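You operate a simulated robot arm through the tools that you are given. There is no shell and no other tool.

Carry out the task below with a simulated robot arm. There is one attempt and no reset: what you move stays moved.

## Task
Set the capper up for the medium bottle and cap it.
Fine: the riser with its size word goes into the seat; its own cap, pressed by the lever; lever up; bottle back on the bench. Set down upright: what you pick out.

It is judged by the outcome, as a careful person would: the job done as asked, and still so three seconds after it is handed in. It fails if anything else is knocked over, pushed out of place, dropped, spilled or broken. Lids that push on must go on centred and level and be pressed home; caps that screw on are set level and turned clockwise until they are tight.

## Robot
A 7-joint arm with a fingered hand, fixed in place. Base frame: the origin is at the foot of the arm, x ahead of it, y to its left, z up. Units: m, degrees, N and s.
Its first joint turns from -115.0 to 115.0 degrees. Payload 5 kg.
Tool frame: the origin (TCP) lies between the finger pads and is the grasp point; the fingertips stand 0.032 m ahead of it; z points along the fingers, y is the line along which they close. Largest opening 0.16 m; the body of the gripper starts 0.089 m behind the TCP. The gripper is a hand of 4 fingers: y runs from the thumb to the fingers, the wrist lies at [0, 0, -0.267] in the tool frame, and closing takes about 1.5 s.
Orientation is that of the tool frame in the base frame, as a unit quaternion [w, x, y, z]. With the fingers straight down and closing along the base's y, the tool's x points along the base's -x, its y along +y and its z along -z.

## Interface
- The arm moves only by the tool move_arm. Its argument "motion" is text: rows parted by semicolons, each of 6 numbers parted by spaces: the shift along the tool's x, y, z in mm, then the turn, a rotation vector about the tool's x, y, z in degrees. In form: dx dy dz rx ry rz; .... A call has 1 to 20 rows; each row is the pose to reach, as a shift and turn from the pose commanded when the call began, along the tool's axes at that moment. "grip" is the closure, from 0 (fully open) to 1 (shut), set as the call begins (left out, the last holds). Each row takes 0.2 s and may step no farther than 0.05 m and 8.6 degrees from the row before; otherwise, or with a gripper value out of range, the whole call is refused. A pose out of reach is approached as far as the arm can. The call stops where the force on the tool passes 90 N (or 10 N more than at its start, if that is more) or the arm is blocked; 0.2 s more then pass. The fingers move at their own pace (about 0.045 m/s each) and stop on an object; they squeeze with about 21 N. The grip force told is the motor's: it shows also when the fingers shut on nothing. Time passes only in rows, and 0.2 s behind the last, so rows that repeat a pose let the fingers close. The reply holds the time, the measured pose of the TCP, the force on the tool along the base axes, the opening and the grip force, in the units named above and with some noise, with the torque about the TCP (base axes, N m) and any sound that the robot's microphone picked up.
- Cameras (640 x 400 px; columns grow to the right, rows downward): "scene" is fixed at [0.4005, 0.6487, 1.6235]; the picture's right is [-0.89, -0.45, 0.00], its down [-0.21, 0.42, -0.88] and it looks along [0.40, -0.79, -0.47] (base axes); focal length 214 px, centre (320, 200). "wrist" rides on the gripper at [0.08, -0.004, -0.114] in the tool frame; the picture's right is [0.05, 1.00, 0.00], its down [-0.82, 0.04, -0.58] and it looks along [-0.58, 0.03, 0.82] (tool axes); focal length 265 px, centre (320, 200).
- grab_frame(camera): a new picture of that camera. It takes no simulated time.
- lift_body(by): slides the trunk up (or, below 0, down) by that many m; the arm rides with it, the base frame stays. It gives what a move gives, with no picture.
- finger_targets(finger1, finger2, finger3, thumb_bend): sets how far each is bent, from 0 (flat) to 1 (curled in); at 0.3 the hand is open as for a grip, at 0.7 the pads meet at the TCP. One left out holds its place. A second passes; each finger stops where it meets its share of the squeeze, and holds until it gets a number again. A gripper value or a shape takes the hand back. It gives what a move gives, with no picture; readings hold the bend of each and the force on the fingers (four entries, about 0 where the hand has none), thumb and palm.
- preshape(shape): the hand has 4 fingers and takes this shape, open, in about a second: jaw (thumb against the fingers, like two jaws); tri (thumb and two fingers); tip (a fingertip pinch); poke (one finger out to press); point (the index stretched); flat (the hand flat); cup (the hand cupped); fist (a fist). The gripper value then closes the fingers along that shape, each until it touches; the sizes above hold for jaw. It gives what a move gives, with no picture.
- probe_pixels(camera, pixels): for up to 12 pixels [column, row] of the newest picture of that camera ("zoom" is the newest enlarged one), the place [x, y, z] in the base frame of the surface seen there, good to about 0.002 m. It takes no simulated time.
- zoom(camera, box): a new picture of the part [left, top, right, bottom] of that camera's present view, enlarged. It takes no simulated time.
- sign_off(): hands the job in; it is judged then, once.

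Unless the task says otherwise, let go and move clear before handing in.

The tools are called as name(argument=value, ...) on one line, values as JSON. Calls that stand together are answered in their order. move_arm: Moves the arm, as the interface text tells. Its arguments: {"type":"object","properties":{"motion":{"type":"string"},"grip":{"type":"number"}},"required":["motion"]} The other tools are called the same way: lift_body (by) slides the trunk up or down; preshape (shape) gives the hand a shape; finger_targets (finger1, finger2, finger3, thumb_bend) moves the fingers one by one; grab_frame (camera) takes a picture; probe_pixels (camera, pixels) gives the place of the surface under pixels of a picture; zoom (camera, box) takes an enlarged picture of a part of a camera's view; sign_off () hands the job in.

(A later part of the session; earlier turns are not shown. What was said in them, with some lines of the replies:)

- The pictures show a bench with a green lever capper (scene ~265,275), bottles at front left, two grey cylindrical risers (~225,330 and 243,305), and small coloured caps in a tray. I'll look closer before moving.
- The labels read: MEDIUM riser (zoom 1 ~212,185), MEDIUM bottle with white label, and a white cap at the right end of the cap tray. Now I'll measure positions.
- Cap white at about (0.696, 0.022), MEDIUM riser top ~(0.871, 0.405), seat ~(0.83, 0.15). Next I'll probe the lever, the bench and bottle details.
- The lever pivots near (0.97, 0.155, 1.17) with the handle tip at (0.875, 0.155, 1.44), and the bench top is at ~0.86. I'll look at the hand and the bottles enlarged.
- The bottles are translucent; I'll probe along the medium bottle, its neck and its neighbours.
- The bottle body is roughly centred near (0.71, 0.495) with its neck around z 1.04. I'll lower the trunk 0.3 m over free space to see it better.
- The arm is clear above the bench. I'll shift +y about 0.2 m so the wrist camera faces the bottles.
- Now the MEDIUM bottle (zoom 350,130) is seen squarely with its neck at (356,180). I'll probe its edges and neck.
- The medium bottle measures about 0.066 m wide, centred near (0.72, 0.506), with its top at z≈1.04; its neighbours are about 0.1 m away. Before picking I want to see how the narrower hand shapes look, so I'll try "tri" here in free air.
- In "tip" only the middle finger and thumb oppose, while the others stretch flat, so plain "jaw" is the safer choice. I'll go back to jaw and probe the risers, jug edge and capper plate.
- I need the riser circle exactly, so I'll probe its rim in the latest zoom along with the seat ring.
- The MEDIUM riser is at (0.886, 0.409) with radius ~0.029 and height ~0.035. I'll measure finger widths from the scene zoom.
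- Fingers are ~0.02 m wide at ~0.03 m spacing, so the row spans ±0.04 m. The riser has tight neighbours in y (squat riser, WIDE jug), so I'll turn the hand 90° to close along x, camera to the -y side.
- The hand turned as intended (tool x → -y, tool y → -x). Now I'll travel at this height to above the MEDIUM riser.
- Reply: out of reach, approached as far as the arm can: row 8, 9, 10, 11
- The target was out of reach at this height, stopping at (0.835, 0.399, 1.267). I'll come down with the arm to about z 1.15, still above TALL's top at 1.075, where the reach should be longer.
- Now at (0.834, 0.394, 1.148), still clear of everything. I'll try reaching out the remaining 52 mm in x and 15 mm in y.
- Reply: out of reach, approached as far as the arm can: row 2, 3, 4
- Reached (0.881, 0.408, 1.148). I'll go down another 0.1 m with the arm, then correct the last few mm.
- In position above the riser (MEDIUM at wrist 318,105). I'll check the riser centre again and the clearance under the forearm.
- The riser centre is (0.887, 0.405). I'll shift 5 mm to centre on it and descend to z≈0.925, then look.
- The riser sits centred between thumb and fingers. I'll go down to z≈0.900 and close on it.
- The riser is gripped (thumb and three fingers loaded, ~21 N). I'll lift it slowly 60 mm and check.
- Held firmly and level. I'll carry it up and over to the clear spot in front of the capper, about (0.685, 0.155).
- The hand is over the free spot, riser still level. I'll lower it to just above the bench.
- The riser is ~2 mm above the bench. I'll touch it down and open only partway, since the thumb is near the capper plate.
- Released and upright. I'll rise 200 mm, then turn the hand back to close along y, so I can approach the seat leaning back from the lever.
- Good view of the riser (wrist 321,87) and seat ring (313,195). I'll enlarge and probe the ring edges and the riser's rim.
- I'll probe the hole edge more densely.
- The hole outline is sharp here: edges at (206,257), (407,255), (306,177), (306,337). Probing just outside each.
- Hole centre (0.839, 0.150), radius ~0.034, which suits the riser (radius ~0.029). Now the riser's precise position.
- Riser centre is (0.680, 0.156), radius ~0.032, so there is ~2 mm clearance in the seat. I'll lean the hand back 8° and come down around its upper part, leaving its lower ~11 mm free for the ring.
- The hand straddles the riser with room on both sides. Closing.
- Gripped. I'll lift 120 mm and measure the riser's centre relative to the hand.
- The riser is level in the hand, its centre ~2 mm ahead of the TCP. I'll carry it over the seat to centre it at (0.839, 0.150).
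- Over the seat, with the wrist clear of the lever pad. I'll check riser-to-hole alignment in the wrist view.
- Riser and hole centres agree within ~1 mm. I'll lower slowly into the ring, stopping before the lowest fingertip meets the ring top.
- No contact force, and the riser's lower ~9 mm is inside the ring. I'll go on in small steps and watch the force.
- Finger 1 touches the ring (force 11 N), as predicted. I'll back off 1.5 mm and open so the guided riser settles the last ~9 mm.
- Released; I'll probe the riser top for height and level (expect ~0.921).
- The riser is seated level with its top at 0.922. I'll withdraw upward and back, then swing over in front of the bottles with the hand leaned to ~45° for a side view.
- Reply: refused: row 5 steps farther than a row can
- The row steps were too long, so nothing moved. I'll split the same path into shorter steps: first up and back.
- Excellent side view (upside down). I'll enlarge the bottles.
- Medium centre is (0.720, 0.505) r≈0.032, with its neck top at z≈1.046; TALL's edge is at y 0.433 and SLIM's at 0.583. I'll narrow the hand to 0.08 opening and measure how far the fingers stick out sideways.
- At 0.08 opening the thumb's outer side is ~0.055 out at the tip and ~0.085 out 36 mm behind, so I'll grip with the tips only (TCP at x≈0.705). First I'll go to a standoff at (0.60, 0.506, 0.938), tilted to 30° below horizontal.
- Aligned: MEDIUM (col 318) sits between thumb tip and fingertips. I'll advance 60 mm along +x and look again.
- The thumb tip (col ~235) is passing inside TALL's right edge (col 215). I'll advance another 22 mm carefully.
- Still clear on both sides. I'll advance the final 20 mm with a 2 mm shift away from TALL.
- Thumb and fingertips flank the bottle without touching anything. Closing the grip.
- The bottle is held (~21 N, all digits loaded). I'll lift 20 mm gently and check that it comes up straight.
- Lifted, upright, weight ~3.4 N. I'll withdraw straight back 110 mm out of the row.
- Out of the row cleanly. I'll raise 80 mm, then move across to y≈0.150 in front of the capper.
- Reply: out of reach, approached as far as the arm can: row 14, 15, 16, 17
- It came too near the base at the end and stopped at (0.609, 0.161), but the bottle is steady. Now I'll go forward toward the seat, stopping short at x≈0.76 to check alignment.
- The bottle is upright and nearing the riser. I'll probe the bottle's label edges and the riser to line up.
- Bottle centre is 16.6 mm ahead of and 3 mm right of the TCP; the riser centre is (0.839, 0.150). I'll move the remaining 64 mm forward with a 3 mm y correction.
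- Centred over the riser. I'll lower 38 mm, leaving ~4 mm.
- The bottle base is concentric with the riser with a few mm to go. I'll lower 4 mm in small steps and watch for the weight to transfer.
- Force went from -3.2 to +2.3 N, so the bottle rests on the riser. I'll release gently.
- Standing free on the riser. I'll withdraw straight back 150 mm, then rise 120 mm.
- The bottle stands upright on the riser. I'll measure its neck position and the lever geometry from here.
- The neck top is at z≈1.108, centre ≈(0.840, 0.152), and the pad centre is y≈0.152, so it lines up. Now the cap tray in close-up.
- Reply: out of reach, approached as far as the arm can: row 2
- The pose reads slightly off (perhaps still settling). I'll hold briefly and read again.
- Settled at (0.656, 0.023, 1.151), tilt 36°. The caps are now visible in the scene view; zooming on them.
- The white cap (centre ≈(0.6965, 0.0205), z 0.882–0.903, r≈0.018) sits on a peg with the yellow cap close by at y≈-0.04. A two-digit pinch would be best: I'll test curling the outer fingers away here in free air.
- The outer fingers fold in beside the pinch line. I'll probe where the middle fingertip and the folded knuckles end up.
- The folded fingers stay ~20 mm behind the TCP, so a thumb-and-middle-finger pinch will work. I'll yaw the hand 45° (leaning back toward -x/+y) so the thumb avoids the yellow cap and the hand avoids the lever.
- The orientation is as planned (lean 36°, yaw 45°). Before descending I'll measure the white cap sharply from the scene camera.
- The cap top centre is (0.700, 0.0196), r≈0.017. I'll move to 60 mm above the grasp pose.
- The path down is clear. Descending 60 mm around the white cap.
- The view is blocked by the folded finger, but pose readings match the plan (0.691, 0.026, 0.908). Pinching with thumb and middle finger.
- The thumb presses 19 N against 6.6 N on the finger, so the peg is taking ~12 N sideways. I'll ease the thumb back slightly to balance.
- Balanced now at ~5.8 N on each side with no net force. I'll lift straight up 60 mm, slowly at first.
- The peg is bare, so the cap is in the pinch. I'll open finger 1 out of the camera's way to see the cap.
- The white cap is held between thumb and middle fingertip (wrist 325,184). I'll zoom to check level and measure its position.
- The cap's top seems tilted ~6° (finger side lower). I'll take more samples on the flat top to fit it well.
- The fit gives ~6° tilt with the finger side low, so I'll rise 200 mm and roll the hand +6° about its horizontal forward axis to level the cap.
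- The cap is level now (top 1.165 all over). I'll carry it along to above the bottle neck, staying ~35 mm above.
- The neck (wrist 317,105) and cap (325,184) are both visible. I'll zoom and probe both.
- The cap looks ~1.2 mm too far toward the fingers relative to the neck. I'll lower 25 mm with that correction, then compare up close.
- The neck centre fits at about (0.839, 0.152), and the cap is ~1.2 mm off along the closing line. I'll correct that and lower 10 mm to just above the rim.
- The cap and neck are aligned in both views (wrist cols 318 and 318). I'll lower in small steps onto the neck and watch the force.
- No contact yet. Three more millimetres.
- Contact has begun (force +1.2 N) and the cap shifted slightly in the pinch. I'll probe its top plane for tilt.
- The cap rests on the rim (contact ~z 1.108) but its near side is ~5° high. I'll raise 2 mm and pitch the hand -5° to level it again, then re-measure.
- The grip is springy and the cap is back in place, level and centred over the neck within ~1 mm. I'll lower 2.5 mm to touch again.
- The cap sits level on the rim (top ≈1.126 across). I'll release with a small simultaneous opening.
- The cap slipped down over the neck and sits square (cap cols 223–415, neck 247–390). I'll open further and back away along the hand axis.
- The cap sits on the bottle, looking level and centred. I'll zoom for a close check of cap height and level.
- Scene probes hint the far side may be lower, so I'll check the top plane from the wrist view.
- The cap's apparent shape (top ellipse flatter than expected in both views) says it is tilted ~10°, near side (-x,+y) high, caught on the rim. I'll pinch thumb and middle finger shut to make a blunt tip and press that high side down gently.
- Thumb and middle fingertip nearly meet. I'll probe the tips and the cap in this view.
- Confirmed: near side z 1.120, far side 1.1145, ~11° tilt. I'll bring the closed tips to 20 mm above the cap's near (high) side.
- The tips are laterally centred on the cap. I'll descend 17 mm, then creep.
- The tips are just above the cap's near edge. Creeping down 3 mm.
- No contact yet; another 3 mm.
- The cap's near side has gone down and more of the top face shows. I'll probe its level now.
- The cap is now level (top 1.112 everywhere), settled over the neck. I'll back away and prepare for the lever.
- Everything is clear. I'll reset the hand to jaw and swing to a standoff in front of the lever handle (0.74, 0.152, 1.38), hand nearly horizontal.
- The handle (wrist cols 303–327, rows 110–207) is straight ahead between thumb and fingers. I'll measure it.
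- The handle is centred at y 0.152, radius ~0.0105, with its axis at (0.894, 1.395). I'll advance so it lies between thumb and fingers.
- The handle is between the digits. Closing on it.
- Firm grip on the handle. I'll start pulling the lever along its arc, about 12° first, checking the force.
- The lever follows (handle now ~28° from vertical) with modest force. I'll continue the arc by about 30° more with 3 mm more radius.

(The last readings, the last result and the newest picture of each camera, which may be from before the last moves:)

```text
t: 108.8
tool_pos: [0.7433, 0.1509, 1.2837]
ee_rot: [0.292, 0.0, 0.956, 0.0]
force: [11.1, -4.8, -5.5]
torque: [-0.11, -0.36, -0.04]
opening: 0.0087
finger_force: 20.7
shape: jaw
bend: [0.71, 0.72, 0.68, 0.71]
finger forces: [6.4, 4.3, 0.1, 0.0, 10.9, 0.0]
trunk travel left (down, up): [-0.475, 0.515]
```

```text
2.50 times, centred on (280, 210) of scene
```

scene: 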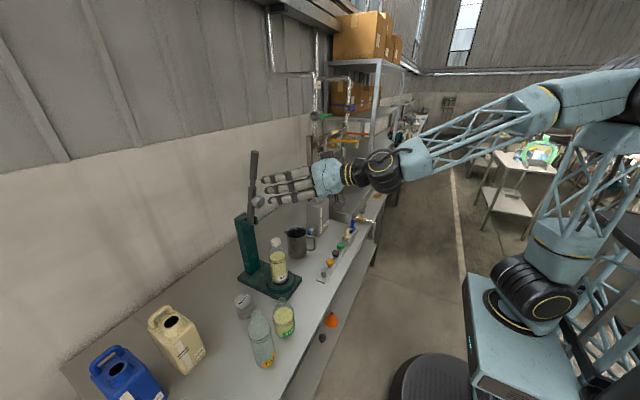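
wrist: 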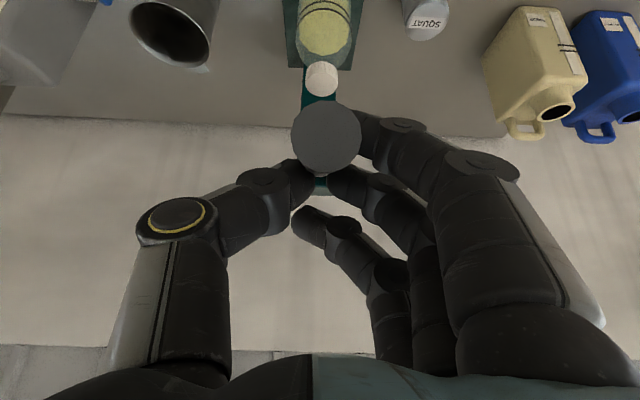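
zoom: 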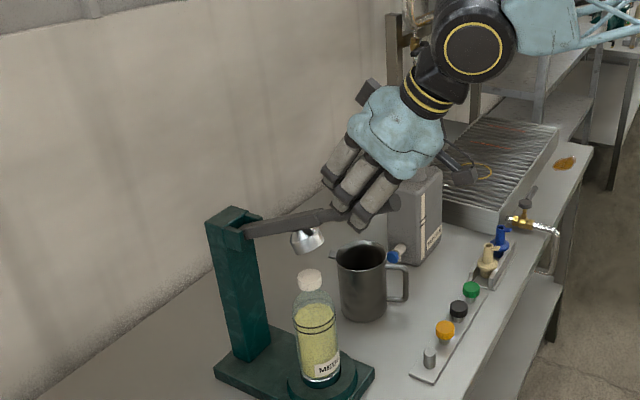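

The lever is ~56° over and follows easily; I notice the hand turned opposite to the lever, but the pads pivot fine. I'll continue without further hand rotation, about 17° more, and check the pad above the cap.

move_arm(motion="9 0 7 0 0 0; 18 0 14.6 0 0 0; 28.5 0 22 0 0 0; 39.5 0 29.8 0 0 0; 49.5 0 38.4 0 0 0; 59.4 0 47 0 0 0; 59.4 0 47 0 0 0")

grab_frame(camera="wrist")

zoom(camera="scene", box=[220, 150, 340, 290])

```text
t: 110.4
tool_pos: [0.7208, 0.1513, 1.2111]
ee_rot: [0.292, 0.0, 0.957, 0.0]
force: [9.5, -2.5, -1.2]
torque: [-0.05, -0.38, -0.13]
opening: 0.0087
finger_force: 21.0
shape: jaw
bend: [0.71, 0.72, 0.68, 0.71]
finger forces: [6.6, 4.1, 0.1, 0.0, 9.9, 0.0]
trunk travel left (down, up): [-0.475, 0.515]
```

```text
taken
```

wrist: 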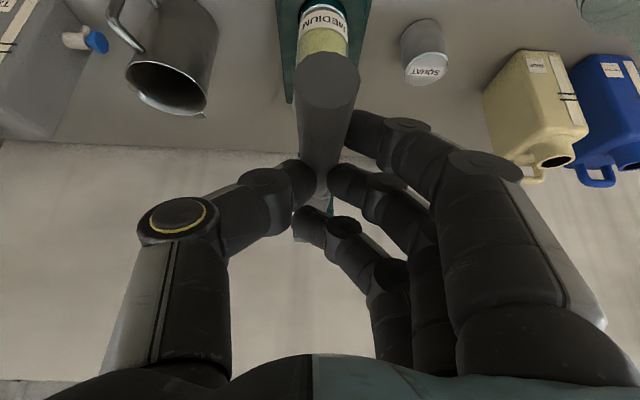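

```text
2.86 times, centred on (280, 220) of scene
```

zoom: 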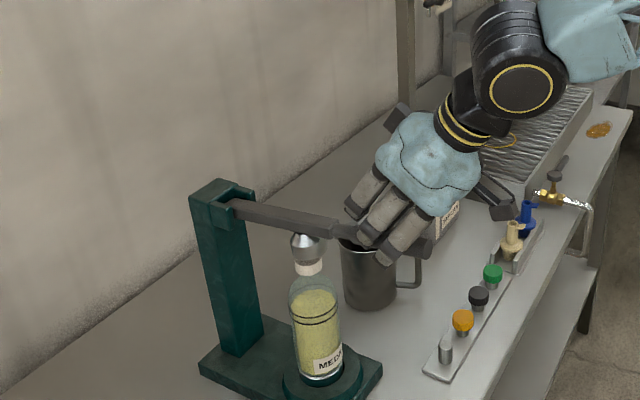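

The pad is just above the cap (scene zoom 305,245) and lined up with it. I'll press on in small steps.

move_arm(motion="2.3 0 3.7 0 0 0; 4.5 0 7.4 0 0 0; 6.8 0 11.1 0 0 0; 9 0 14.8 0 0 0; 9 0 14.8 0 0 0")

zoom(camera="scene", box=[245, 210, 315, 290])

```text
t: 111.6
tool_pos: [0.7185, 0.151, 1.1947]
ee_rot: [0.292, 0.0, 0.956, 0.0]
force: [-4.9, -2.0, -0.1]
torque: [-0.04, -0.08, -0.08]
opening: 0.0092
finger_force: 21.1
shape: jaw
bend: [0.71, 0.72, 0.68, 0.72]
finger forces: [7.5, 7.2, 0.1, 0.0, 11.3, 0.1]
trunk travel left (down, up): [-0.475, 0.515]
```

```text
5.00 times, centred on (280, 250) of scene
```

zoom: 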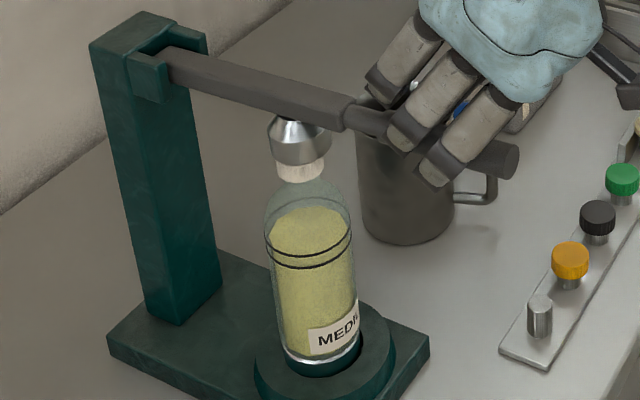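

The pad is at the cap; no resistance yet. Another 9 mm in 3 mm steps, watching the force.

move_arm(motion="1.9 0 2.3 0 0 0; 3.9 0 4.6 0 0 0; 5.8 0 6.9 0 0 0; 5.8 0 6.9 0 0 0")

zoom(camera="scene", box=[245, 210, 315, 290])

```text
t: 112.6
tool_pos: [0.719, 0.151, 1.1861]
ee_rot: [0.293, 0.0, 0.956, 0.0]
force: [-4.1, -0.8, 0.2]
torque: [-0.03, -0.11, -0.08]
opening: 0.0094
finger_force: 20.9
shape: jaw
bend: [0.71, 0.72, 0.68, 0.72]
finger forces: [7.2, 6.2, 0.0, 0.0, 10.9, 0.0]
trunk travel left (down, up): [-0.475, 0.515]
```

```text
5.00 times, centred on (280, 250) of scene
```

zoom: 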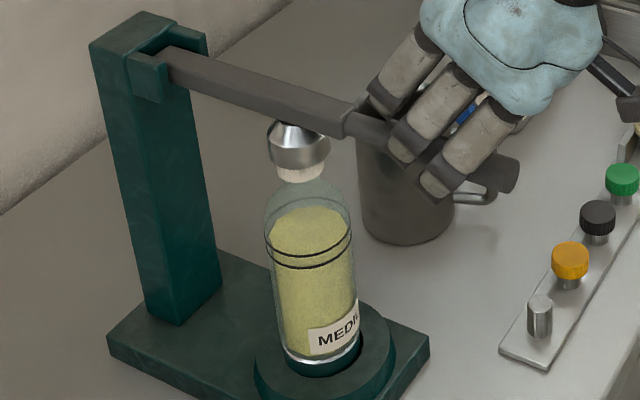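

I can't tell from the pictures whether the lever moved. I'll probe the lever bar, handle end and pad.

probe_pixels(camera="zoom", pixels=[[200, 65], [250, 85], [300, 100], [335, 112], [370, 118], [505, 170], [505, 185], [300, 145], [285, 150], [300, 172], [290, 125], [515, 165]])

grab_frame(camera="wrist")

```text
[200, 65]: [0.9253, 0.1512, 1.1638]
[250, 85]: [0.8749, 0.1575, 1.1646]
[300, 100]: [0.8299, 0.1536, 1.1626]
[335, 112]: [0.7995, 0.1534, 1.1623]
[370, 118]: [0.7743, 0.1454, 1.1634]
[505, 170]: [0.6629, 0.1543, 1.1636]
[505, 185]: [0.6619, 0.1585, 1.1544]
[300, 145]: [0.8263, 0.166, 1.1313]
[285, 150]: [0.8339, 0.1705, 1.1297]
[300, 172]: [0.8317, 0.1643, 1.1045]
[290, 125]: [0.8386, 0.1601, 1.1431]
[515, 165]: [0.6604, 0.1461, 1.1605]
```

```text
taken
```

wrist: 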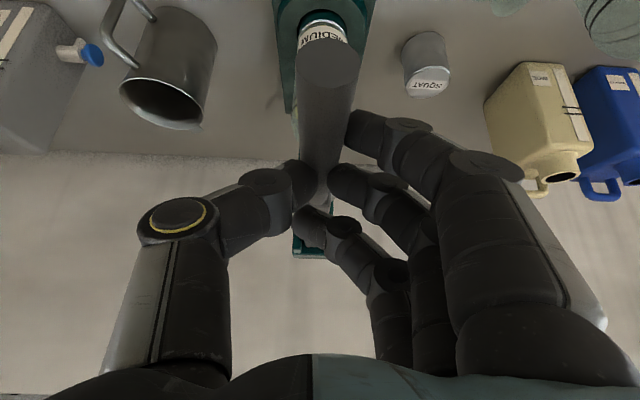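

The lever is horizontal (bar top 1.163 along its length) with the pad at the cap, and my fingertips sit on the handle's upper half, good for pushing down. I'll press further in small steps.

move_arm(motion="1.1 0 1.7 0 0 0; 2.2 0 3.3 0 0 0; 3.4 0 5 0 0 0; 3.4 0 5 0 0 0")

zoom(camera="scene", box=[245, 210, 315, 290])

probe_pixels(camera="zoom", pixels=[[200, 65], [250, 85], [300, 100], [335, 112], [370, 118], [505, 170], [505, 185], [300, 145], [285, 150], [300, 172], [290, 125], [515, 165]])

```text
t: 113.6
tool_pos: [0.7187, 0.1513, 1.1817]
ee_rot: [0.295, 0.0, 0.955, 0.001]
force: [-1.5, -3.3, 29.2]
torque: [0.0, -0.36, -0.15]
opening: 0.0107
finger_force: 21.5
shape: jaw
bend: [0.71, 0.73, 0.68, 0.72]
finger forces: [7.3, 12.8, 0.0, 0.1, 27.4, 0.0]
trunk travel left (down, up): [-0.475, 0.515]
heard: snap
```

```text
5.00 times, centred on (280, 250) of scene
```

zoom: 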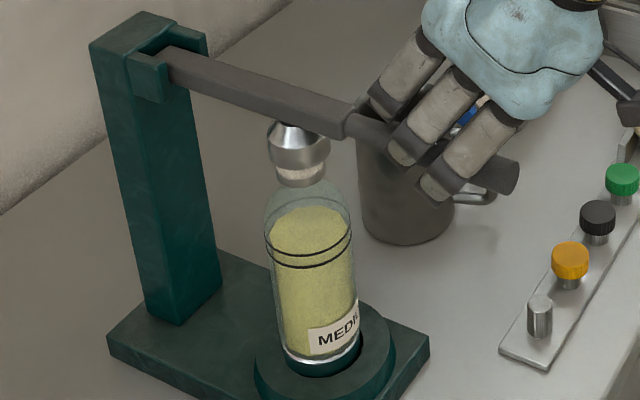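

```text
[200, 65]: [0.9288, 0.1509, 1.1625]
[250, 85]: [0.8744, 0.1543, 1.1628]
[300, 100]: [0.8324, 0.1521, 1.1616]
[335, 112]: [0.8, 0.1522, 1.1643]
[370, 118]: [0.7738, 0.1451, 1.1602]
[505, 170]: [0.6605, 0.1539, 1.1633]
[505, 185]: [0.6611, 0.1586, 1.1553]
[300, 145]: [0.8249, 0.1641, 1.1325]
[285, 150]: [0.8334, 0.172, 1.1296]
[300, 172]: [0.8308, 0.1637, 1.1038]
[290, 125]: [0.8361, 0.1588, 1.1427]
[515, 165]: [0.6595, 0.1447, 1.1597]
```

A snap was heard at ~29 N: the cap has gone home. I'll check the cap under the pad in the wrist view, then open the fingers to take a proper hold around the handle.

move_arm(motion="0 0 0 0 0 0; 0 0 0 0 0 0; 0 0 0 0 0 0; 0 0 0 0 0 0", grip=0.6)

grab_frame(camera="wrist")

zoom(camera="scene", box=[245, 210, 315, 290])

```text
t: 114.6
tool_pos: [0.7199, 0.1524, 1.1778]
ee_rot: [0.291, 0.0, 0.957, -0.001]
force: [-0.7, 0.4, 0.2]
torque: [0.0, 0.02, 0.0]
opening: 0.063
finger_force: 0.2
shape: jaw
bend: [0.73, 0.73, 0.73, 0.7]
finger forces: [0.1, 0.1, 0.0, 0.0, 0.0, 0.1]
trunk travel left (down, up): [-0.475, 0.515]
```

```text
taken
```

wrist: 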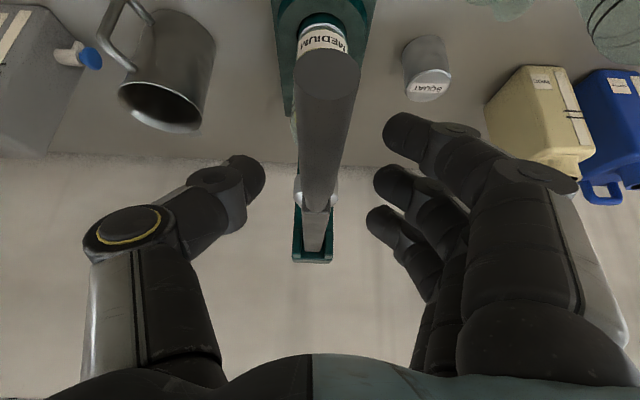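

```text
5.00 times, centred on (280, 250) of scene
```

zoom: 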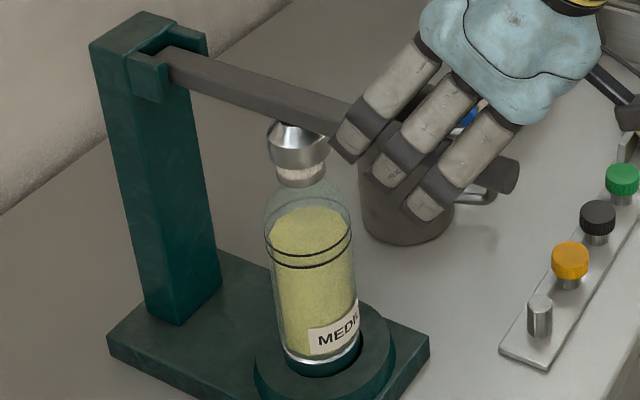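

The lever stays down on its own. I'll lower the hand 18 mm so the handle lies deeper between the digits, then close.

move_arm(motion="3.4 0 5 0 0 0; 6.7 0 10 0 0 0; 10 0 15 0 0 0; 10 0 15 0 0 0")

move_arm(motion="0 0 0 0 0 0; 0 0 0 0 0 0; 0 0 0 0 0 0; 0 0 0 0 0 0; 0 0 0 0 0 0; 0 0 0 0 0 0", grip=1)

grab_frame(camera="wrist")

zoom(camera="scene", box=[245, 210, 315, 290])

```text
t: 115.6
tool_pos: [0.7204, 0.1511, 1.1614]
ee_rot: [0.293, 0.0, 0.956, 0.0]
force: [0.9, 0.9, 0.5]
torque: [-0.01, 0.01, -0.02]
opening: 0.0632
finger_force: 0.0
shape: jaw
bend: [0.73, 0.73, 0.73, 0.7]
finger forces: [0.0, 0.0, 0.1, 0.0, 0.1, 0.0]
trunk travel left (down, up): [-0.475, 0.515]
```

```text
t: 117.0
tool_pos: [0.7187, 0.1511, 1.1616]
ee_rot: [0.292, 0.0, 0.957, 0.001]
force: [0.9, -1.0, -0.9]
torque: [-0.01, -0.1, 0.08]
opening: 0.0103
finger_force: 21.1
shape: jaw
bend: [0.66, 0.71, 0.72, 0.7]
finger forces: [2.9, 6.0, 7.3, 0.0, 17.3, 0.1]
trunk travel left (down, up): [-0.475, 0.515]
```

```text
taken
```

wrist: 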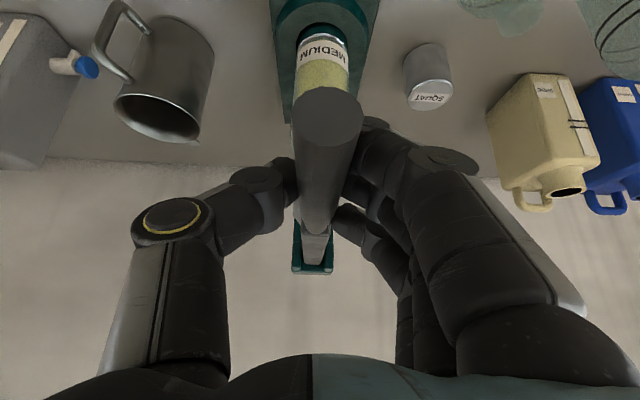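

```text
5.00 times, centred on (280, 250) of scene
```

zoom: 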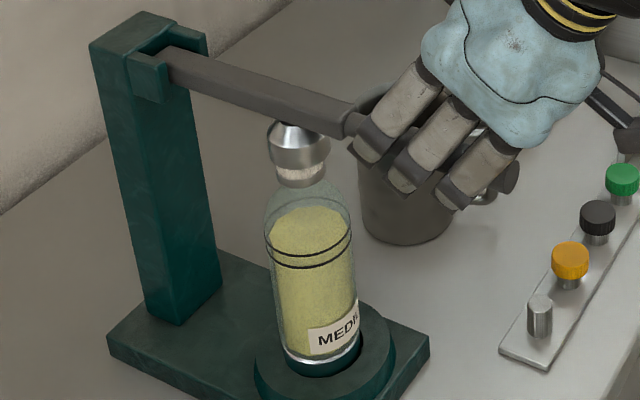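

Good hold around the handle (all digits loaded). I'll raise the lever along its arc, first 30°.

move_arm(motion="-7.5 0 -10.2 0 0 0; -15.2 0 -20.1 0 0 0; -23.5 0 -29.5 0 0 0; -32.2 0 -38.4 0 0 0; -41.6 0 -46.8 0 0 0; -51.3 0 -54.9 0 0 0; -61.4 0 -62.3 0 0 0; -71.8 0 -69.3 0 0 0; -82.7 0 -75.6 0 0 0; -93.9 0 -81.4 0 0 0; -93.9 0 -81.4 0 0 0")

grab_frame(camera="wrist")

zoom(camera="scene", box=[220, 130, 340, 290])

```text
t: 119.4
tool_pos: [0.7526, 0.1495, 1.2809]
ee_rot: [0.293, 0.0, 0.956, 0.001]
force: [-1.5, -7.5, 0.0]
torque: [-0.06, 0.11, 0.04]
opening: 0.0095
finger_force: 20.8
shape: jaw
bend: [0.68, 0.72, 0.72, 0.71]
finger forces: [0.0, 6.9, 3.7, 0.0, 15.9, 0.0]
trunk travel left (down, up): [-0.475, 0.515]
```

```text
taken
```

wrist: 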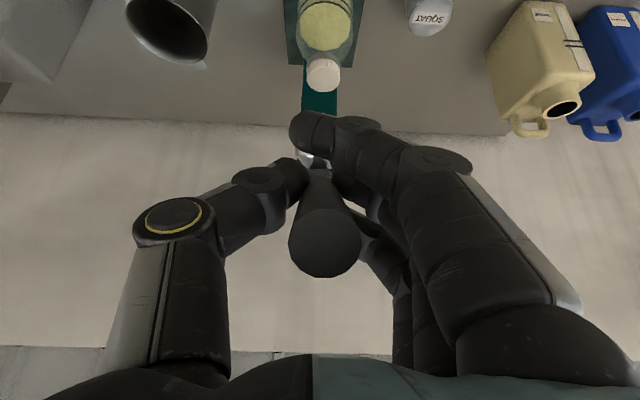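

```text
2.50 times, centred on (280, 210) of scene
```

zoom: 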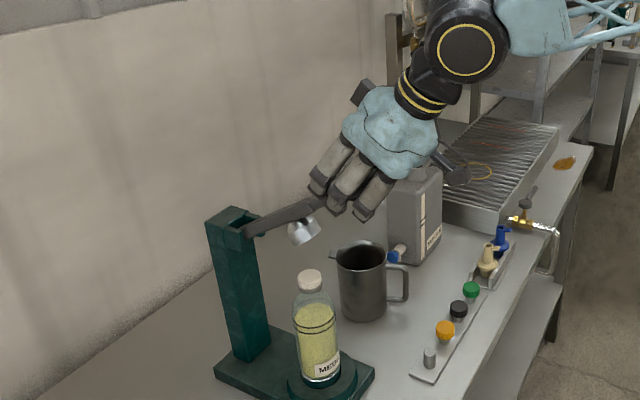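

The lever is ~30° up and the cap stays on the bottle. I'll raise it the rest of the way to its original angle, tipping the hand back as on the way down.

move_arm(motion="-10.8 0 -5.3 0 -3 0; -21.8 0 -9.8 0 -6 0; -33.2 0 -13.6 0 -9 0; -44.7 0 -16.8 0 -12 0; -56.4 0 -19.4 0 -15 0; -68.1 0 -21.4 0 -18 0; -80 0 -22.6 0 -21 0; -92 0 -23.2 0 -24 0; -104 0 -22.9 0 -27 0; -115.9 0 -22 0 -30 0; -128 0 -20.5 0 -33 0; -139.9 0 -18.4 0 -36 0; -151.7 0 -15.3 0 -39 0; -163.3 0 -11.8 0 -42 0; -171.4 0 -9.3 0 -42 0; -171.4 0 -9.3 0 -42 0")

grab_frame(camera="wrist")

zoom(camera="scene", box=[220, 130, 340, 290])

```text
t: 122.5
tool_pos: [0.8713, 0.1506, 1.3776]
ee_rot: [0.61, 0.001, 0.793, 0.001]
force: [-68.5, -10.4, -7.9]
torque: [-0.17, 0.24, -0.52]
opening: 0.0145
finger_force: 21.6
shape: jaw
bend: [0.68, 0.74, 0.72, 0.74]
finger forces: [0.0, 19.6, 8.1, 0.0, 63.0, 0.1]
trunk travel left (down, up): [-0.475, 0.515]
stopped in row 15: the force on the tool passed its limit at 102 N (the readings are from after the stop); the commanded pose is now the measured one
```

```text
taken
```

wrist: 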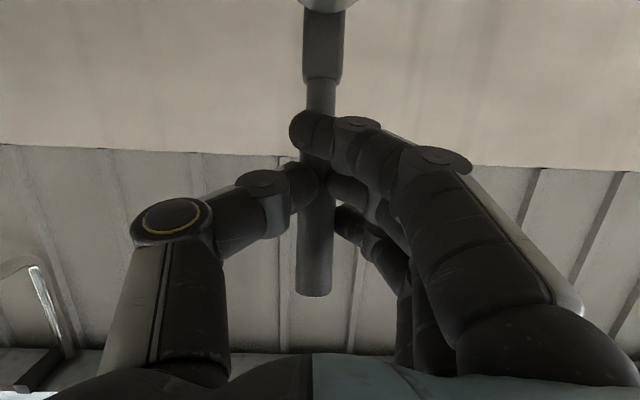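

```text
2.50 times, centred on (280, 210) of scene
```

zoom: 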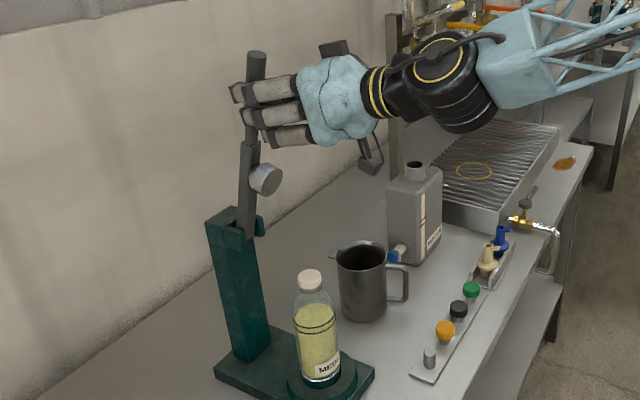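

The lever hit its up-stop (force -68 N), so it is fully up. I'll ease back a few mm to unload, then open the hand.

move_arm(motion="0 0 -2 0 0 0; 0 0 -4 0 0 0; 0 0 -4 0 0 0")

move_arm(motion="0 0 0 0 0 0; 0 0 0 0 0 0; 0 0 0 0 0 0; 0 0 0 0 0 0; 0 0 0 0 0 0", grip=0.4)

grab_frame(camera="wrist")

zoom(camera="scene", box=[220, 130, 340, 290])

```text
t: 123.3
tool_pos: [0.8709, 0.1507, 1.3773]
ee_rot: [0.609, -0.001, 0.793, 0.002]
force: [-51.1, -7.0, -13.4]
torque: [-0.08, 0.35, -0.34]
opening: 0.0139
finger_force: 21.1
shape: jaw
bend: [0.68, 0.73, 0.72, 0.74]
finger forces: [0.1, 16.1, 8.1, 0.0, 53.9, 0.0]
trunk travel left (down, up): [-0.475, 0.515]
```

```text
t: 124.5
tool_pos: [0.875, 0.1515, 1.3755]
ee_rot: [0.609, 0.0, 0.793, 0.0]
force: [0.0, 0.1, -0.7]
torque: [0.01, 0.06, -0.02]
opening: 0.0955
finger_force: 0.1
shape: jaw
bend: [0.71, 0.71, 0.71, 0.69]
finger forces: [0.0, 0.0, 0.0, 0.0, 0.0, 0.0]
trunk travel left (down, up): [-0.475, 0.515]
```

```text
taken
```

wrist: 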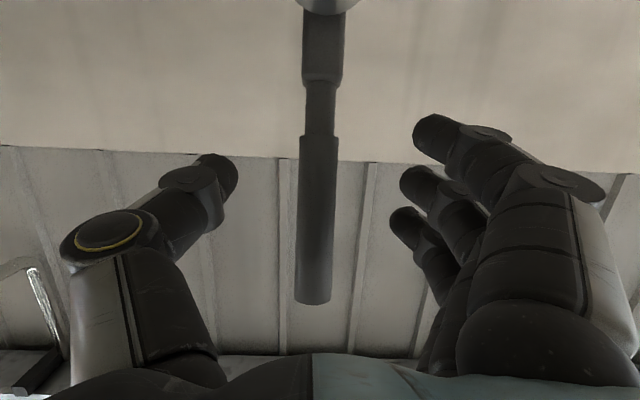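

```text
2.50 times, centred on (280, 210) of scene
```

zoom: 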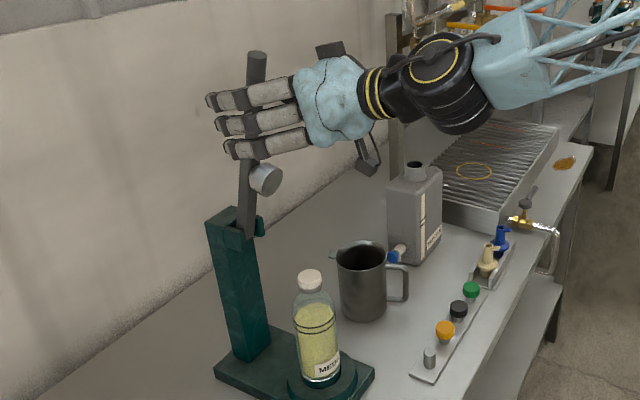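

The lever stays up by itself. I'll withdraw and look at the cap closely.

move_arm(motion="0 0 -10 0 0 0; 0 0 -40 0 0 0; 0 0 -80 0 0 0; 0 0 -120 0 0 0; 0 0 -160 0 0 0; 30 0 -170 0 5 0; 65 0 -175 0 10 0; 100 0 -180 0 15 0; 100 0 -180 0 15 0")

grab_frame(camera="wrist")

zoom(camera="scene", box=[264, 230, 294, 260])

```text
t: 126.5
tool_pos: [0.6777, 0.1524, 1.3245]
ee_rot: [0.501, 0.0, 0.866, 0.001]
force: [0.2, 0.9, -1.1]
torque: [0.01, -0.02, 0.0]
opening: 0.0957
finger_force: 0.1
shape: jaw
bend: [0.71, 0.71, 0.71, 0.69]
finger forces: [0.1, 0.0, 0.1, 0.1, 0.1, 0.0]
trunk travel left (down, up): [-0.475, 0.515]
```

```text
taken
```

wrist: 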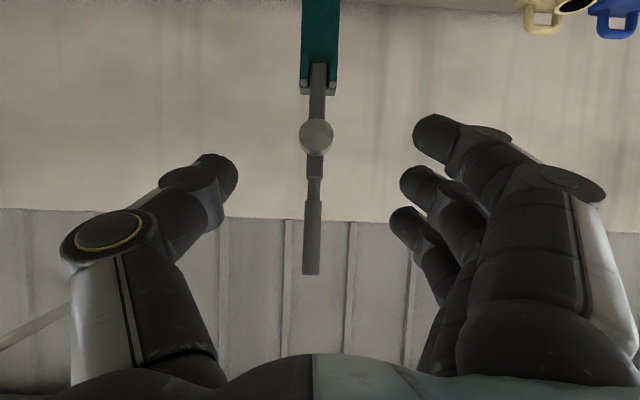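

```text
13.33 times, centred on (279, 245) of scene
```

zoom: 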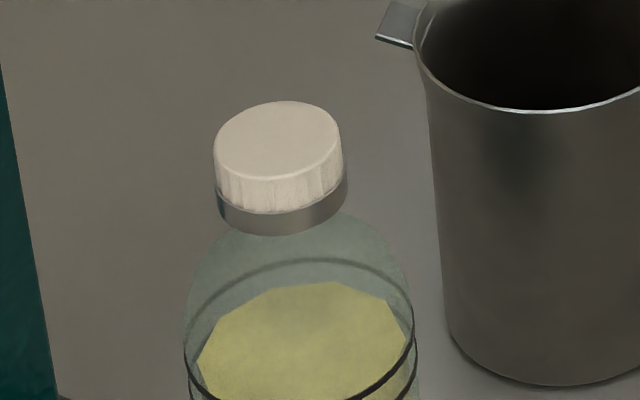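

The cap now shows a grey seal band beneath it, a sign it is pressed home. I'll verify its level.

probe_pixels(camera="zoom", pixels=[[278, 140], [230, 145], [330, 140], [278, 108], [278, 172], [245, 115], [315, 165], [245, 165], [315, 112], [278, 200], [278, 222], [278, 232]])

```text
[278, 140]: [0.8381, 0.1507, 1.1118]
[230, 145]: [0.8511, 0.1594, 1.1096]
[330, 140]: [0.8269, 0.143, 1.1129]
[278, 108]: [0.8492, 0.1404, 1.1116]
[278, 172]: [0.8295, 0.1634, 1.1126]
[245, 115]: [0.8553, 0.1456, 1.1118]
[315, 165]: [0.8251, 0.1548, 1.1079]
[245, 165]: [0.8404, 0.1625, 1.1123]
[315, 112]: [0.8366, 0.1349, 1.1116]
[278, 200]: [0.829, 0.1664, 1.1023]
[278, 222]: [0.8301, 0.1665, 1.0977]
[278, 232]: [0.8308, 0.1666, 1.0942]
```

The cap is level and centred at (0.838, 0.151). Now I'll come down in front of the bottle to the height used for placing it.

move_arm(motion="35.5 0 19.4 0 0 0; 71 0 38.7 0 0 0; 106.6 0 58 0 0 0; 142 0 77.4 0 0 0; 177.6 1 96.8 0 0 0; 213 1 116 0 0 0; 248.7 1 135.5 0 0 0; 284.2 1 154.8 0 0 0; 284.2 1 154.8 0 0 0", grip=0.45)

grab_frame(camera="wrist")

```text
t: 128.5
tool_pos: [0.6685, 0.1528, 0.9999]
ee_rot: [0.5, -0.001, 0.866, 0.002]
force: [0.0, 0.5, -0.4]
torque: [0.0, -0.01, -0.02]
opening: 0.0889
finger_force: 0.1
shape: jaw
bend: [0.72, 0.72, 0.72, 0.7]
finger forces: [0.0, 0.1, 0.0, 0.0, 0.0, 0.0]
trunk travel left (down, up): [-0.475, 0.515]
```

```text
taken
```

wrist: 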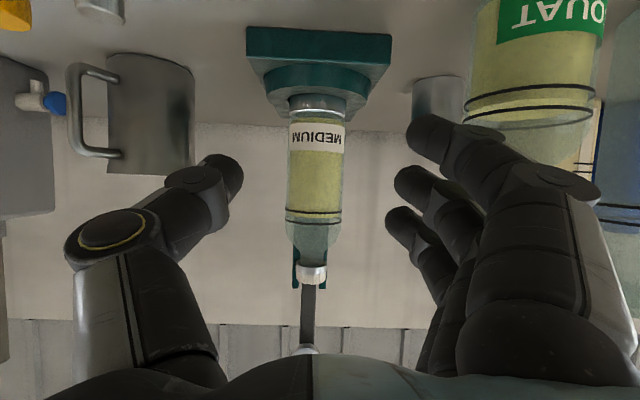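

The bottle is centred between the digits. Advancing 153 mm to the grasp position.

move_arm(motion="-16 0 27.7 0 0 0; -32 0 55.4 0 0 0; -48 0 83 0 0 0; -60 0 104 0 0 0; -69 0 119.5 0 0 0; -76.7 0 132.9 0 0 0; -76.7 0 132.9 0 0 0")

grab_frame(camera="wrist")

zoom(camera="scene", box=[230, 200, 330, 310])

```text
t: 130.1
tool_pos: [0.8197, 0.1534, 1.0013]
ee_rot: [0.5, -0.001, 0.866, 0.002]
force: [0.8, 0.0, -0.1]
torque: [0.0, -0.01, -0.02]
opening: 0.0887
finger_force: 0.1
shape: jaw
bend: [0.72, 0.72, 0.72, 0.7]
finger forces: [0.1, 0.1, 0.0, 0.0, 0.0, 0.0]
trunk travel left (down, up): [-0.475, 0.515]
```

```text
taken
```

wrist: 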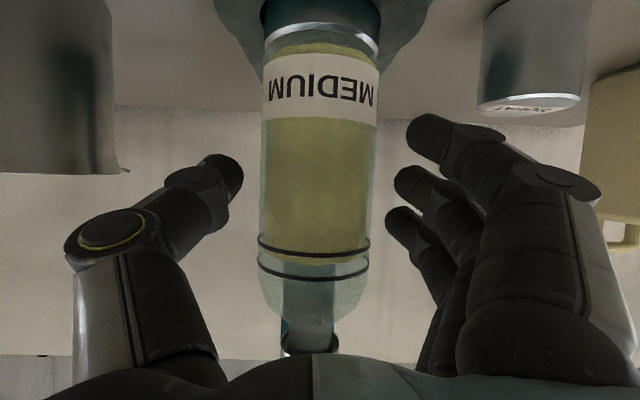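

```text
3.64 times, centred on (280, 255) of scene
```

zoom: 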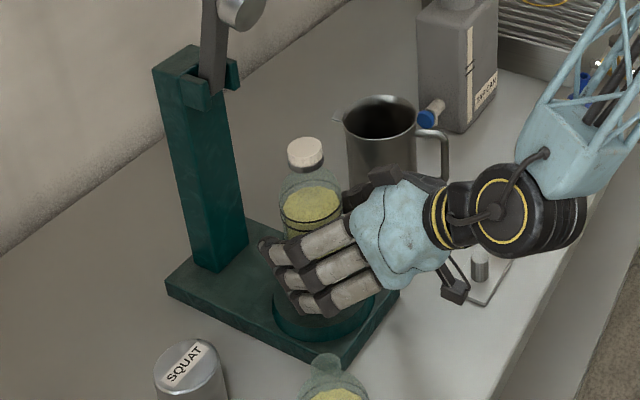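

Same clearances as before. Closing on the bottle.

move_arm(motion="0 0 0 0 0 0; 0 0 0 0 0 0; 0 0 0 0 0 0; 0 0 0 0 0 0; 0 0 0 0 0 0; 0 0 0 0 0 0", grip=1)

move_arm(motion="-4.3 0 -2.5 0 0 0; -8.7 0 -5 0 0 0; -17.3 0 -10 0 0 0; -26 0 -15 0 0 0; -26 0 -15 0 0 0")

grab_frame(camera="wrist")

zoom(camera="scene", box=[230, 200, 330, 310])

```text
t: 131.5
tool_pos: [0.8219, 0.1546, 1.0024]
ee_rot: [0.5, -0.001, 0.866, 0.001]
force: [0.7, 0.3, -0.1]
torque: [0.01, 0.05, -0.01]
opening: 0.058
finger_force: 21.1
shape: jaw
bend: [0.73, 0.73, 0.73, 0.7]
finger forces: [6.0, 6.1, 6.2, 0.0, 18.4, 0.0]
trunk travel left (down, up): [-0.475, 0.515]
```

```text
t: 132.7
tool_pos: [0.8207, 0.1525, 1.0316]
ee_rot: [0.5, 0.0, 0.866, 0.0]
force: [0.2, -0.1, -3.2]
torque: [0.02, 0.07, 0.01]
opening: 0.0579
finger_force: 21.2
shape: jaw
bend: [0.73, 0.73, 0.73, 0.7]
finger forces: [5.6, 6.2, 5.8, 0.0, 18.6, 0.0]
trunk travel left (down, up): [-0.475, 0.515]
```

```text
taken
```

wrist: 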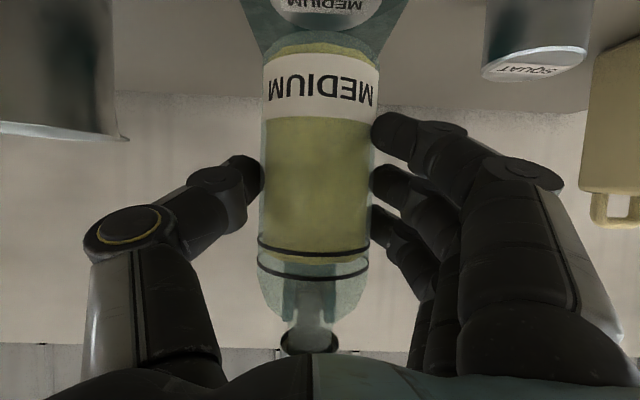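

```text
3.64 times, centred on (280, 255) of scene
```

zoom: 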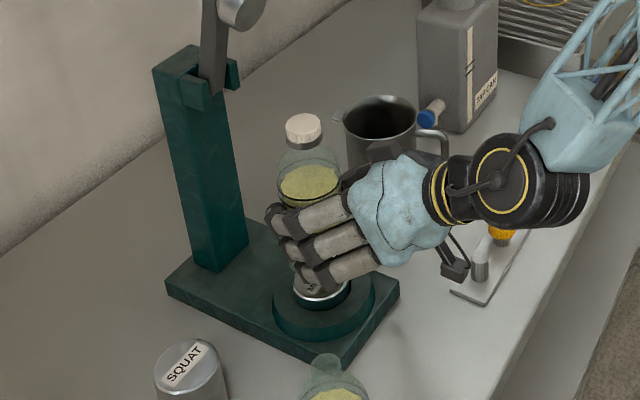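

Bottle lifted, the riser stays in its seat, cap on. I'll carry it back to the clear bench spot in front of the capper, around (0.70, 0.165).

move_arm(motion="6 1 -10.4 0 0 0; 17 4 -29.5 0 0 0; 30 8 -52 0 0 0; 43 12 -74.5 0 0 0; 56 13 -97 0 0 0; 64 13 -111 0 0 0; 68 13 -118 0 0 0; 68 13 -118 0 0 0")

grab_frame(camera="wrist")

zoom(camera="scene", box=[230, 200, 370, 330])

```text
t: 134.5
tool_pos: [0.6856, 0.1663, 1.0305]
ee_rot: [0.5, 0.0, 0.866, 0.0]
force: [0.5, -0.7, -2.8]
torque: [0.01, 0.06, 0.0]
opening: 0.0581
finger_force: 20.9
shape: jaw
bend: [0.73, 0.73, 0.73, 0.7]
finger forces: [5.5, 6.2, 6.0, 0.1, 18.5, 0.1]
trunk travel left (down, up): [-0.475, 0.515]
```

```text
taken
```

wrist: 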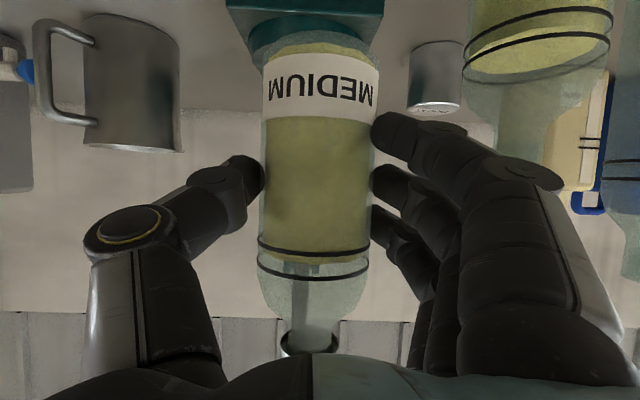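

```text
3.08 times, centred on (300, 265) of scene
```

zoom: 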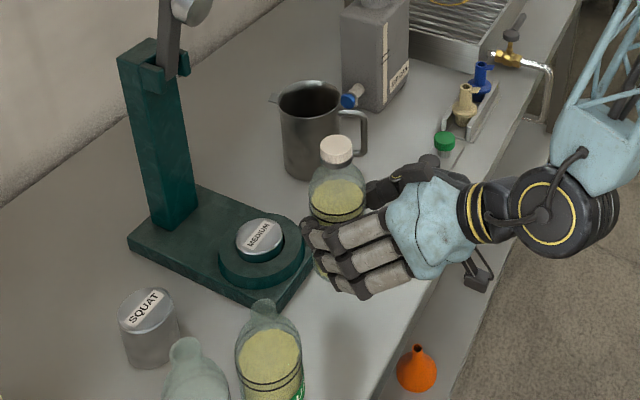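

The clear spot is below the bottle. Lowering to just above the bench.

move_arm(motion="17.3 0 10 0 0 0; 34.6 0 20 0 0 0; 52 0 30 0 0 0; 64 0 37 0 0 0; 71.9 0 41.5 0 0 0; 75.3 0 43.5 0 0 0; 75.3 0 43.5 0 0 0")

move_arm(motion="0.9 0 0.5 0 0 0; 1.7 0 1 0 0 0; 2.6 0 1.5 0 0 0; 2.6 0 1.5 0 0 0")

zoom(camera="scene", box=[240, 210, 360, 310])

```text
t: 136.1
tool_pos: [0.6855, 0.1655, 0.944]
ee_rot: [0.5, 0.0, 0.866, 0.001]
force: [0.1, -0.1, -3.6]
torque: [0.02, 0.07, -0.02]
opening: 0.0578
finger_force: 20.5
shape: jaw
bend: [0.73, 0.73, 0.73, 0.7]
finger forces: [5.6, 6.2, 6.0, 0.0, 18.5, 0.1]
trunk travel left (down, up): [-0.475, 0.515]
```

```text
t: 137.1
tool_pos: [0.6859, 0.1656, 0.942]
ee_rot: [0.5, -0.001, 0.866, 0.001]
force: [-0.7, -0.1, -3.3]
torque: [0.03, 0.05, 0.04]
opening: 0.058
finger_force: 20.7
shape: jaw
bend: [0.73, 0.73, 0.73, 0.7]
finger forces: [5.5, 6.2, 6.0, 0.0, 18.6, 0.1]
trunk travel left (down, up): [-0.475, 0.515]
```

```text
4.00 times, centred on (300, 260) of scene
```

zoom: 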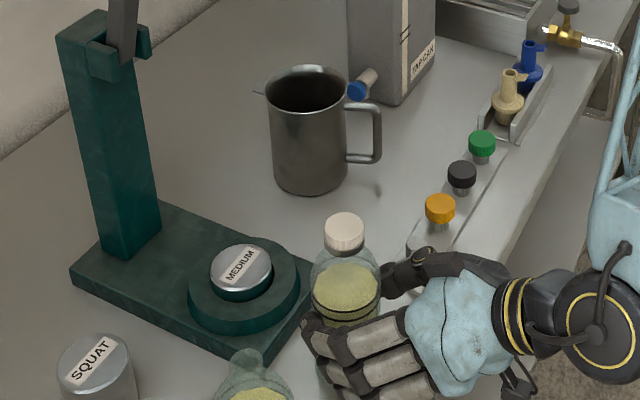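

Still carrying its weight (-3.3 N), so ~2 mm remain. Creeping down until the weight transfers.

move_arm(motion="0.9 0 0.5 0 0 0; 1.7 0 1 0 0 0; 2.2 0 1.3 0 0 0; 2.2 0 1.3 0 0 0")

```text
t: 138.1
tool_pos: [0.687, 0.1654, 0.9401]
ee_rot: [0.5, 0.0, 0.866, 0.001]
force: [1.5, 0.1, 2.2]
torque: [0.0, -0.01, 0.02]
opening: 0.0577
finger_force: 20.7
shape: jaw
bend: [0.73, 0.73, 0.73, 0.7]
finger forces: [5.8, 6.3, 6.6, 0.1, 18.4, 0.0]
trunk travel left (down, up): [-0.475, 0.515]
```

The force turned to +2.2 N, so the bottle rests on the bench. Releasing.

move_arm(motion="0 0 0 0 0 0; 0 0 0 0 0 0; 0 0 0 0 0 0; 0 0 0 0 0 0", grip=0.45)

grab_frame(camera="wrist")

zoom(camera="scene", box=[240, 210, 360, 310])

```text
t: 139.1
tool_pos: [0.6853, 0.1658, 0.9385]
ee_rot: [0.5, -0.001, 0.866, 0.001]
force: [0.1, -0.5, -0.7]
torque: [-0.01, -0.01, 0.01]
opening: 0.0869
finger_force: 0.1
shape: jaw
bend: [0.72, 0.72, 0.72, 0.7]
finger forces: [0.0, 0.0, 0.0, 0.0, 0.0, 0.0]
trunk travel left (down, up): [-0.475, 0.515]
```

```text
taken
```

wrist: 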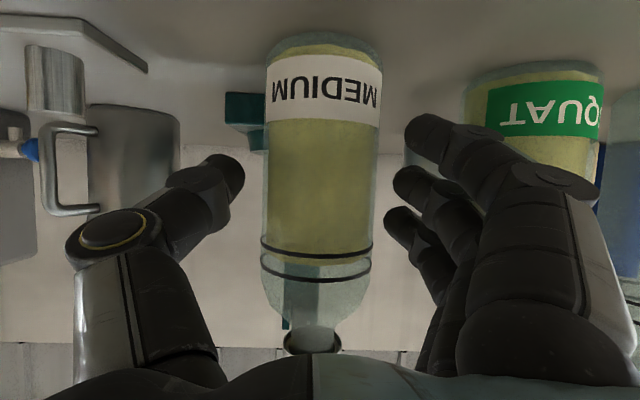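

```text
4.00 times, centred on (300, 260) of scene
```

zoom: 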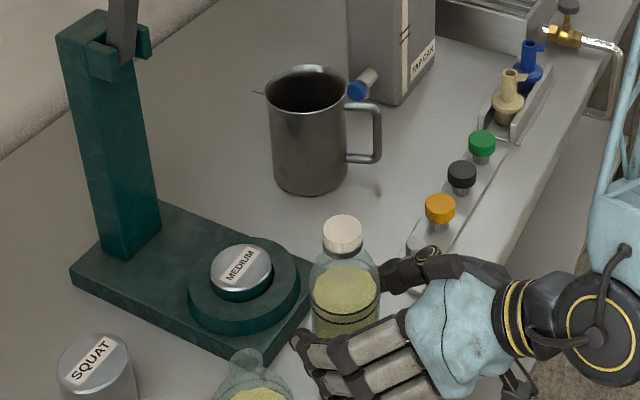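

The bottle stands upright on the bench with cap on. I'll back off 50 mm, then rise well clear.

move_arm(motion="6 0 -10.4 0 0 0; 15 0 -26 0 0 0; 25 0 -43.3 0 0 0; 3.4 0 -55.8 0 0 0; -18.3 0 -68.3 0 0 0; -53 0 -88.3 0 0 0; -87.6 0 -108.3 0 0 0; -122 0 -128.3 0 0 0; -157 0 -148.3 0 0 0; -191.6 0 -168.3 0 0 0; -191.6 0 -168.3 0 0 0")

grab_frame(camera="scene")

zoom(camera="scene", box=[200, 130, 380, 330])

zoom(camera="scene", box=[305, 240, 345, 300])

```text
t: 141.5
tool_pos: [0.6354, 0.1651, 1.1897]
ee_rot: [0.5, 0.0, 0.866, 0.0]
force: [-0.2, -1.0, 0.3]
torque: [-0.01, 0.0, 0.02]
opening: 0.0869
finger_force: 0.1
shape: jaw
bend: [0.72, 0.72, 0.72, 0.7]
finger forces: [0.1, 0.0, 0.0, 0.1, 0.0, 0.0]
trunk travel left (down, up): [-0.475, 0.515]
```

```text
taken
```

scene: 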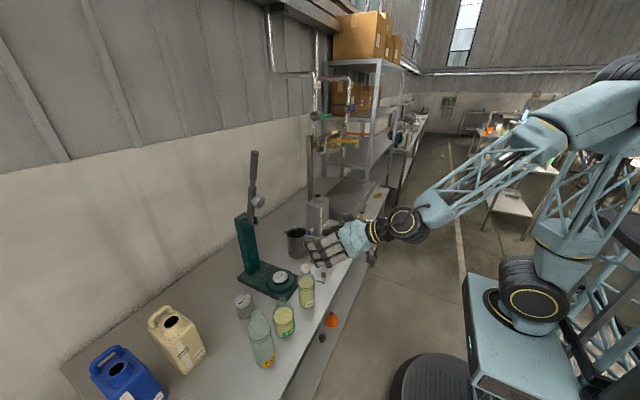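

```text
2.00 times, centred on (290, 230) of scene
```

zoom: 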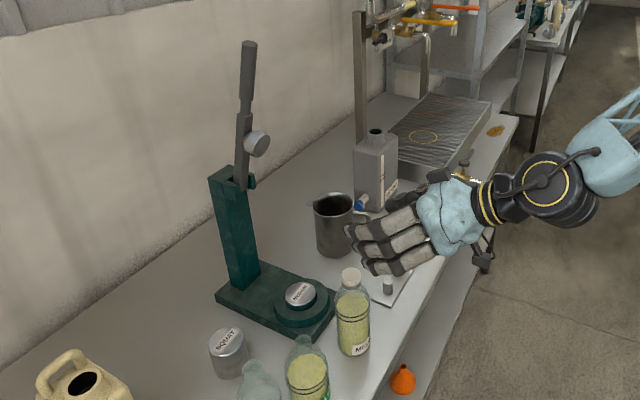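

```text
6.67 times, centred on (325, 270) of scene
```

zoom: 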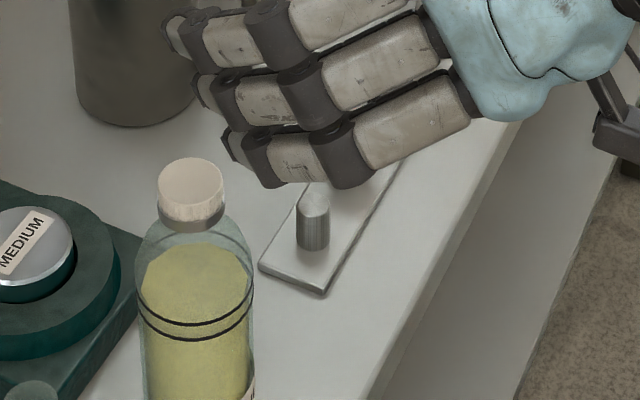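

All done: lever up, MEDIUM riser seated, capped bottle upright on the bench. I'll raise the hand further clear and take a last overall check.

move_arm(motion="-30 20 -17 0 0 0; -60 40 -35 0 0 0; -90 60 -52 0 0 0; -120 60 -69 0 0 0; -120 60 -69 0 0 0; -120 60 -69 0 0 0")

zoom(camera="scene", box=[60, 200, 360, 400])

grab_frame(camera="wrist")

```text
t: 142.9
tool_pos: [0.635, 0.2248, 1.3292]
ee_rot: [0.5, -0.001, 0.866, 0.001]
force: [-0.2, 1.2, 0.2]
torque: [-0.01, 0.0, 0.0]
opening: 0.0873
finger_force: 0.0
shape: jaw
bend: [0.72, 0.72, 0.72, 0.7]
finger forces: [0.1, 0.0, 0.0, 0.1, 0.0, 0.1]
trunk travel left (down, up): [-0.475, 0.515]
```

```text
2.00 times, centred on (210, 300) of scene
```

zoom: 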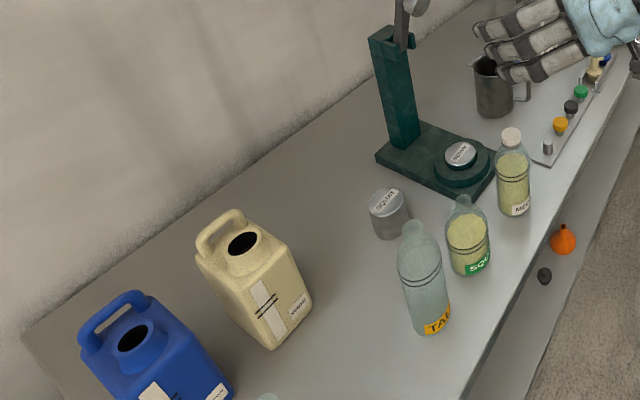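

```text
taken
```

wrist: 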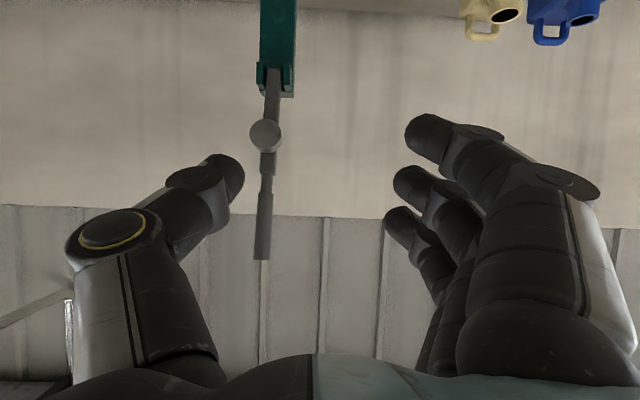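

The final view shows everything in place: lever up, MEDIUM riser in the seat, medium bottle capped and upright on the bench, the other items undisturbed, and the hand empty and clear. Handing in.

sign_off()

```text
The job is handed in.
```

The medium bottle is capped and the capper is set up for it; I've handed the job in, but no verdict has come back.

- **Riser:** the one marked MEDIUM is in the seat. It sits level, with its top at 0.922 m.
- **Cap:** the medium bottle's white cap first went on tilted about 11°. I levelled it with the fingertips, then pressed it with the lever. A snap was heard at about 29 N, and afterwards the cap measured level and centred.
- **Lever:** it is back up against its stop and stayed there when I let go.
- **Bottle:** it stands upright on the bench at about (0.70, 0.165), in the clear space in front of the capper. That is not its old place in the row; I chose the open spot to avoid knocking its neighbours.

In the last pictures nothing else looked moved or knocked over. The SLIM bottle was mostly out of frame in them, and I saw no sign that it had shifted. The hand is empty and clear of the bench.
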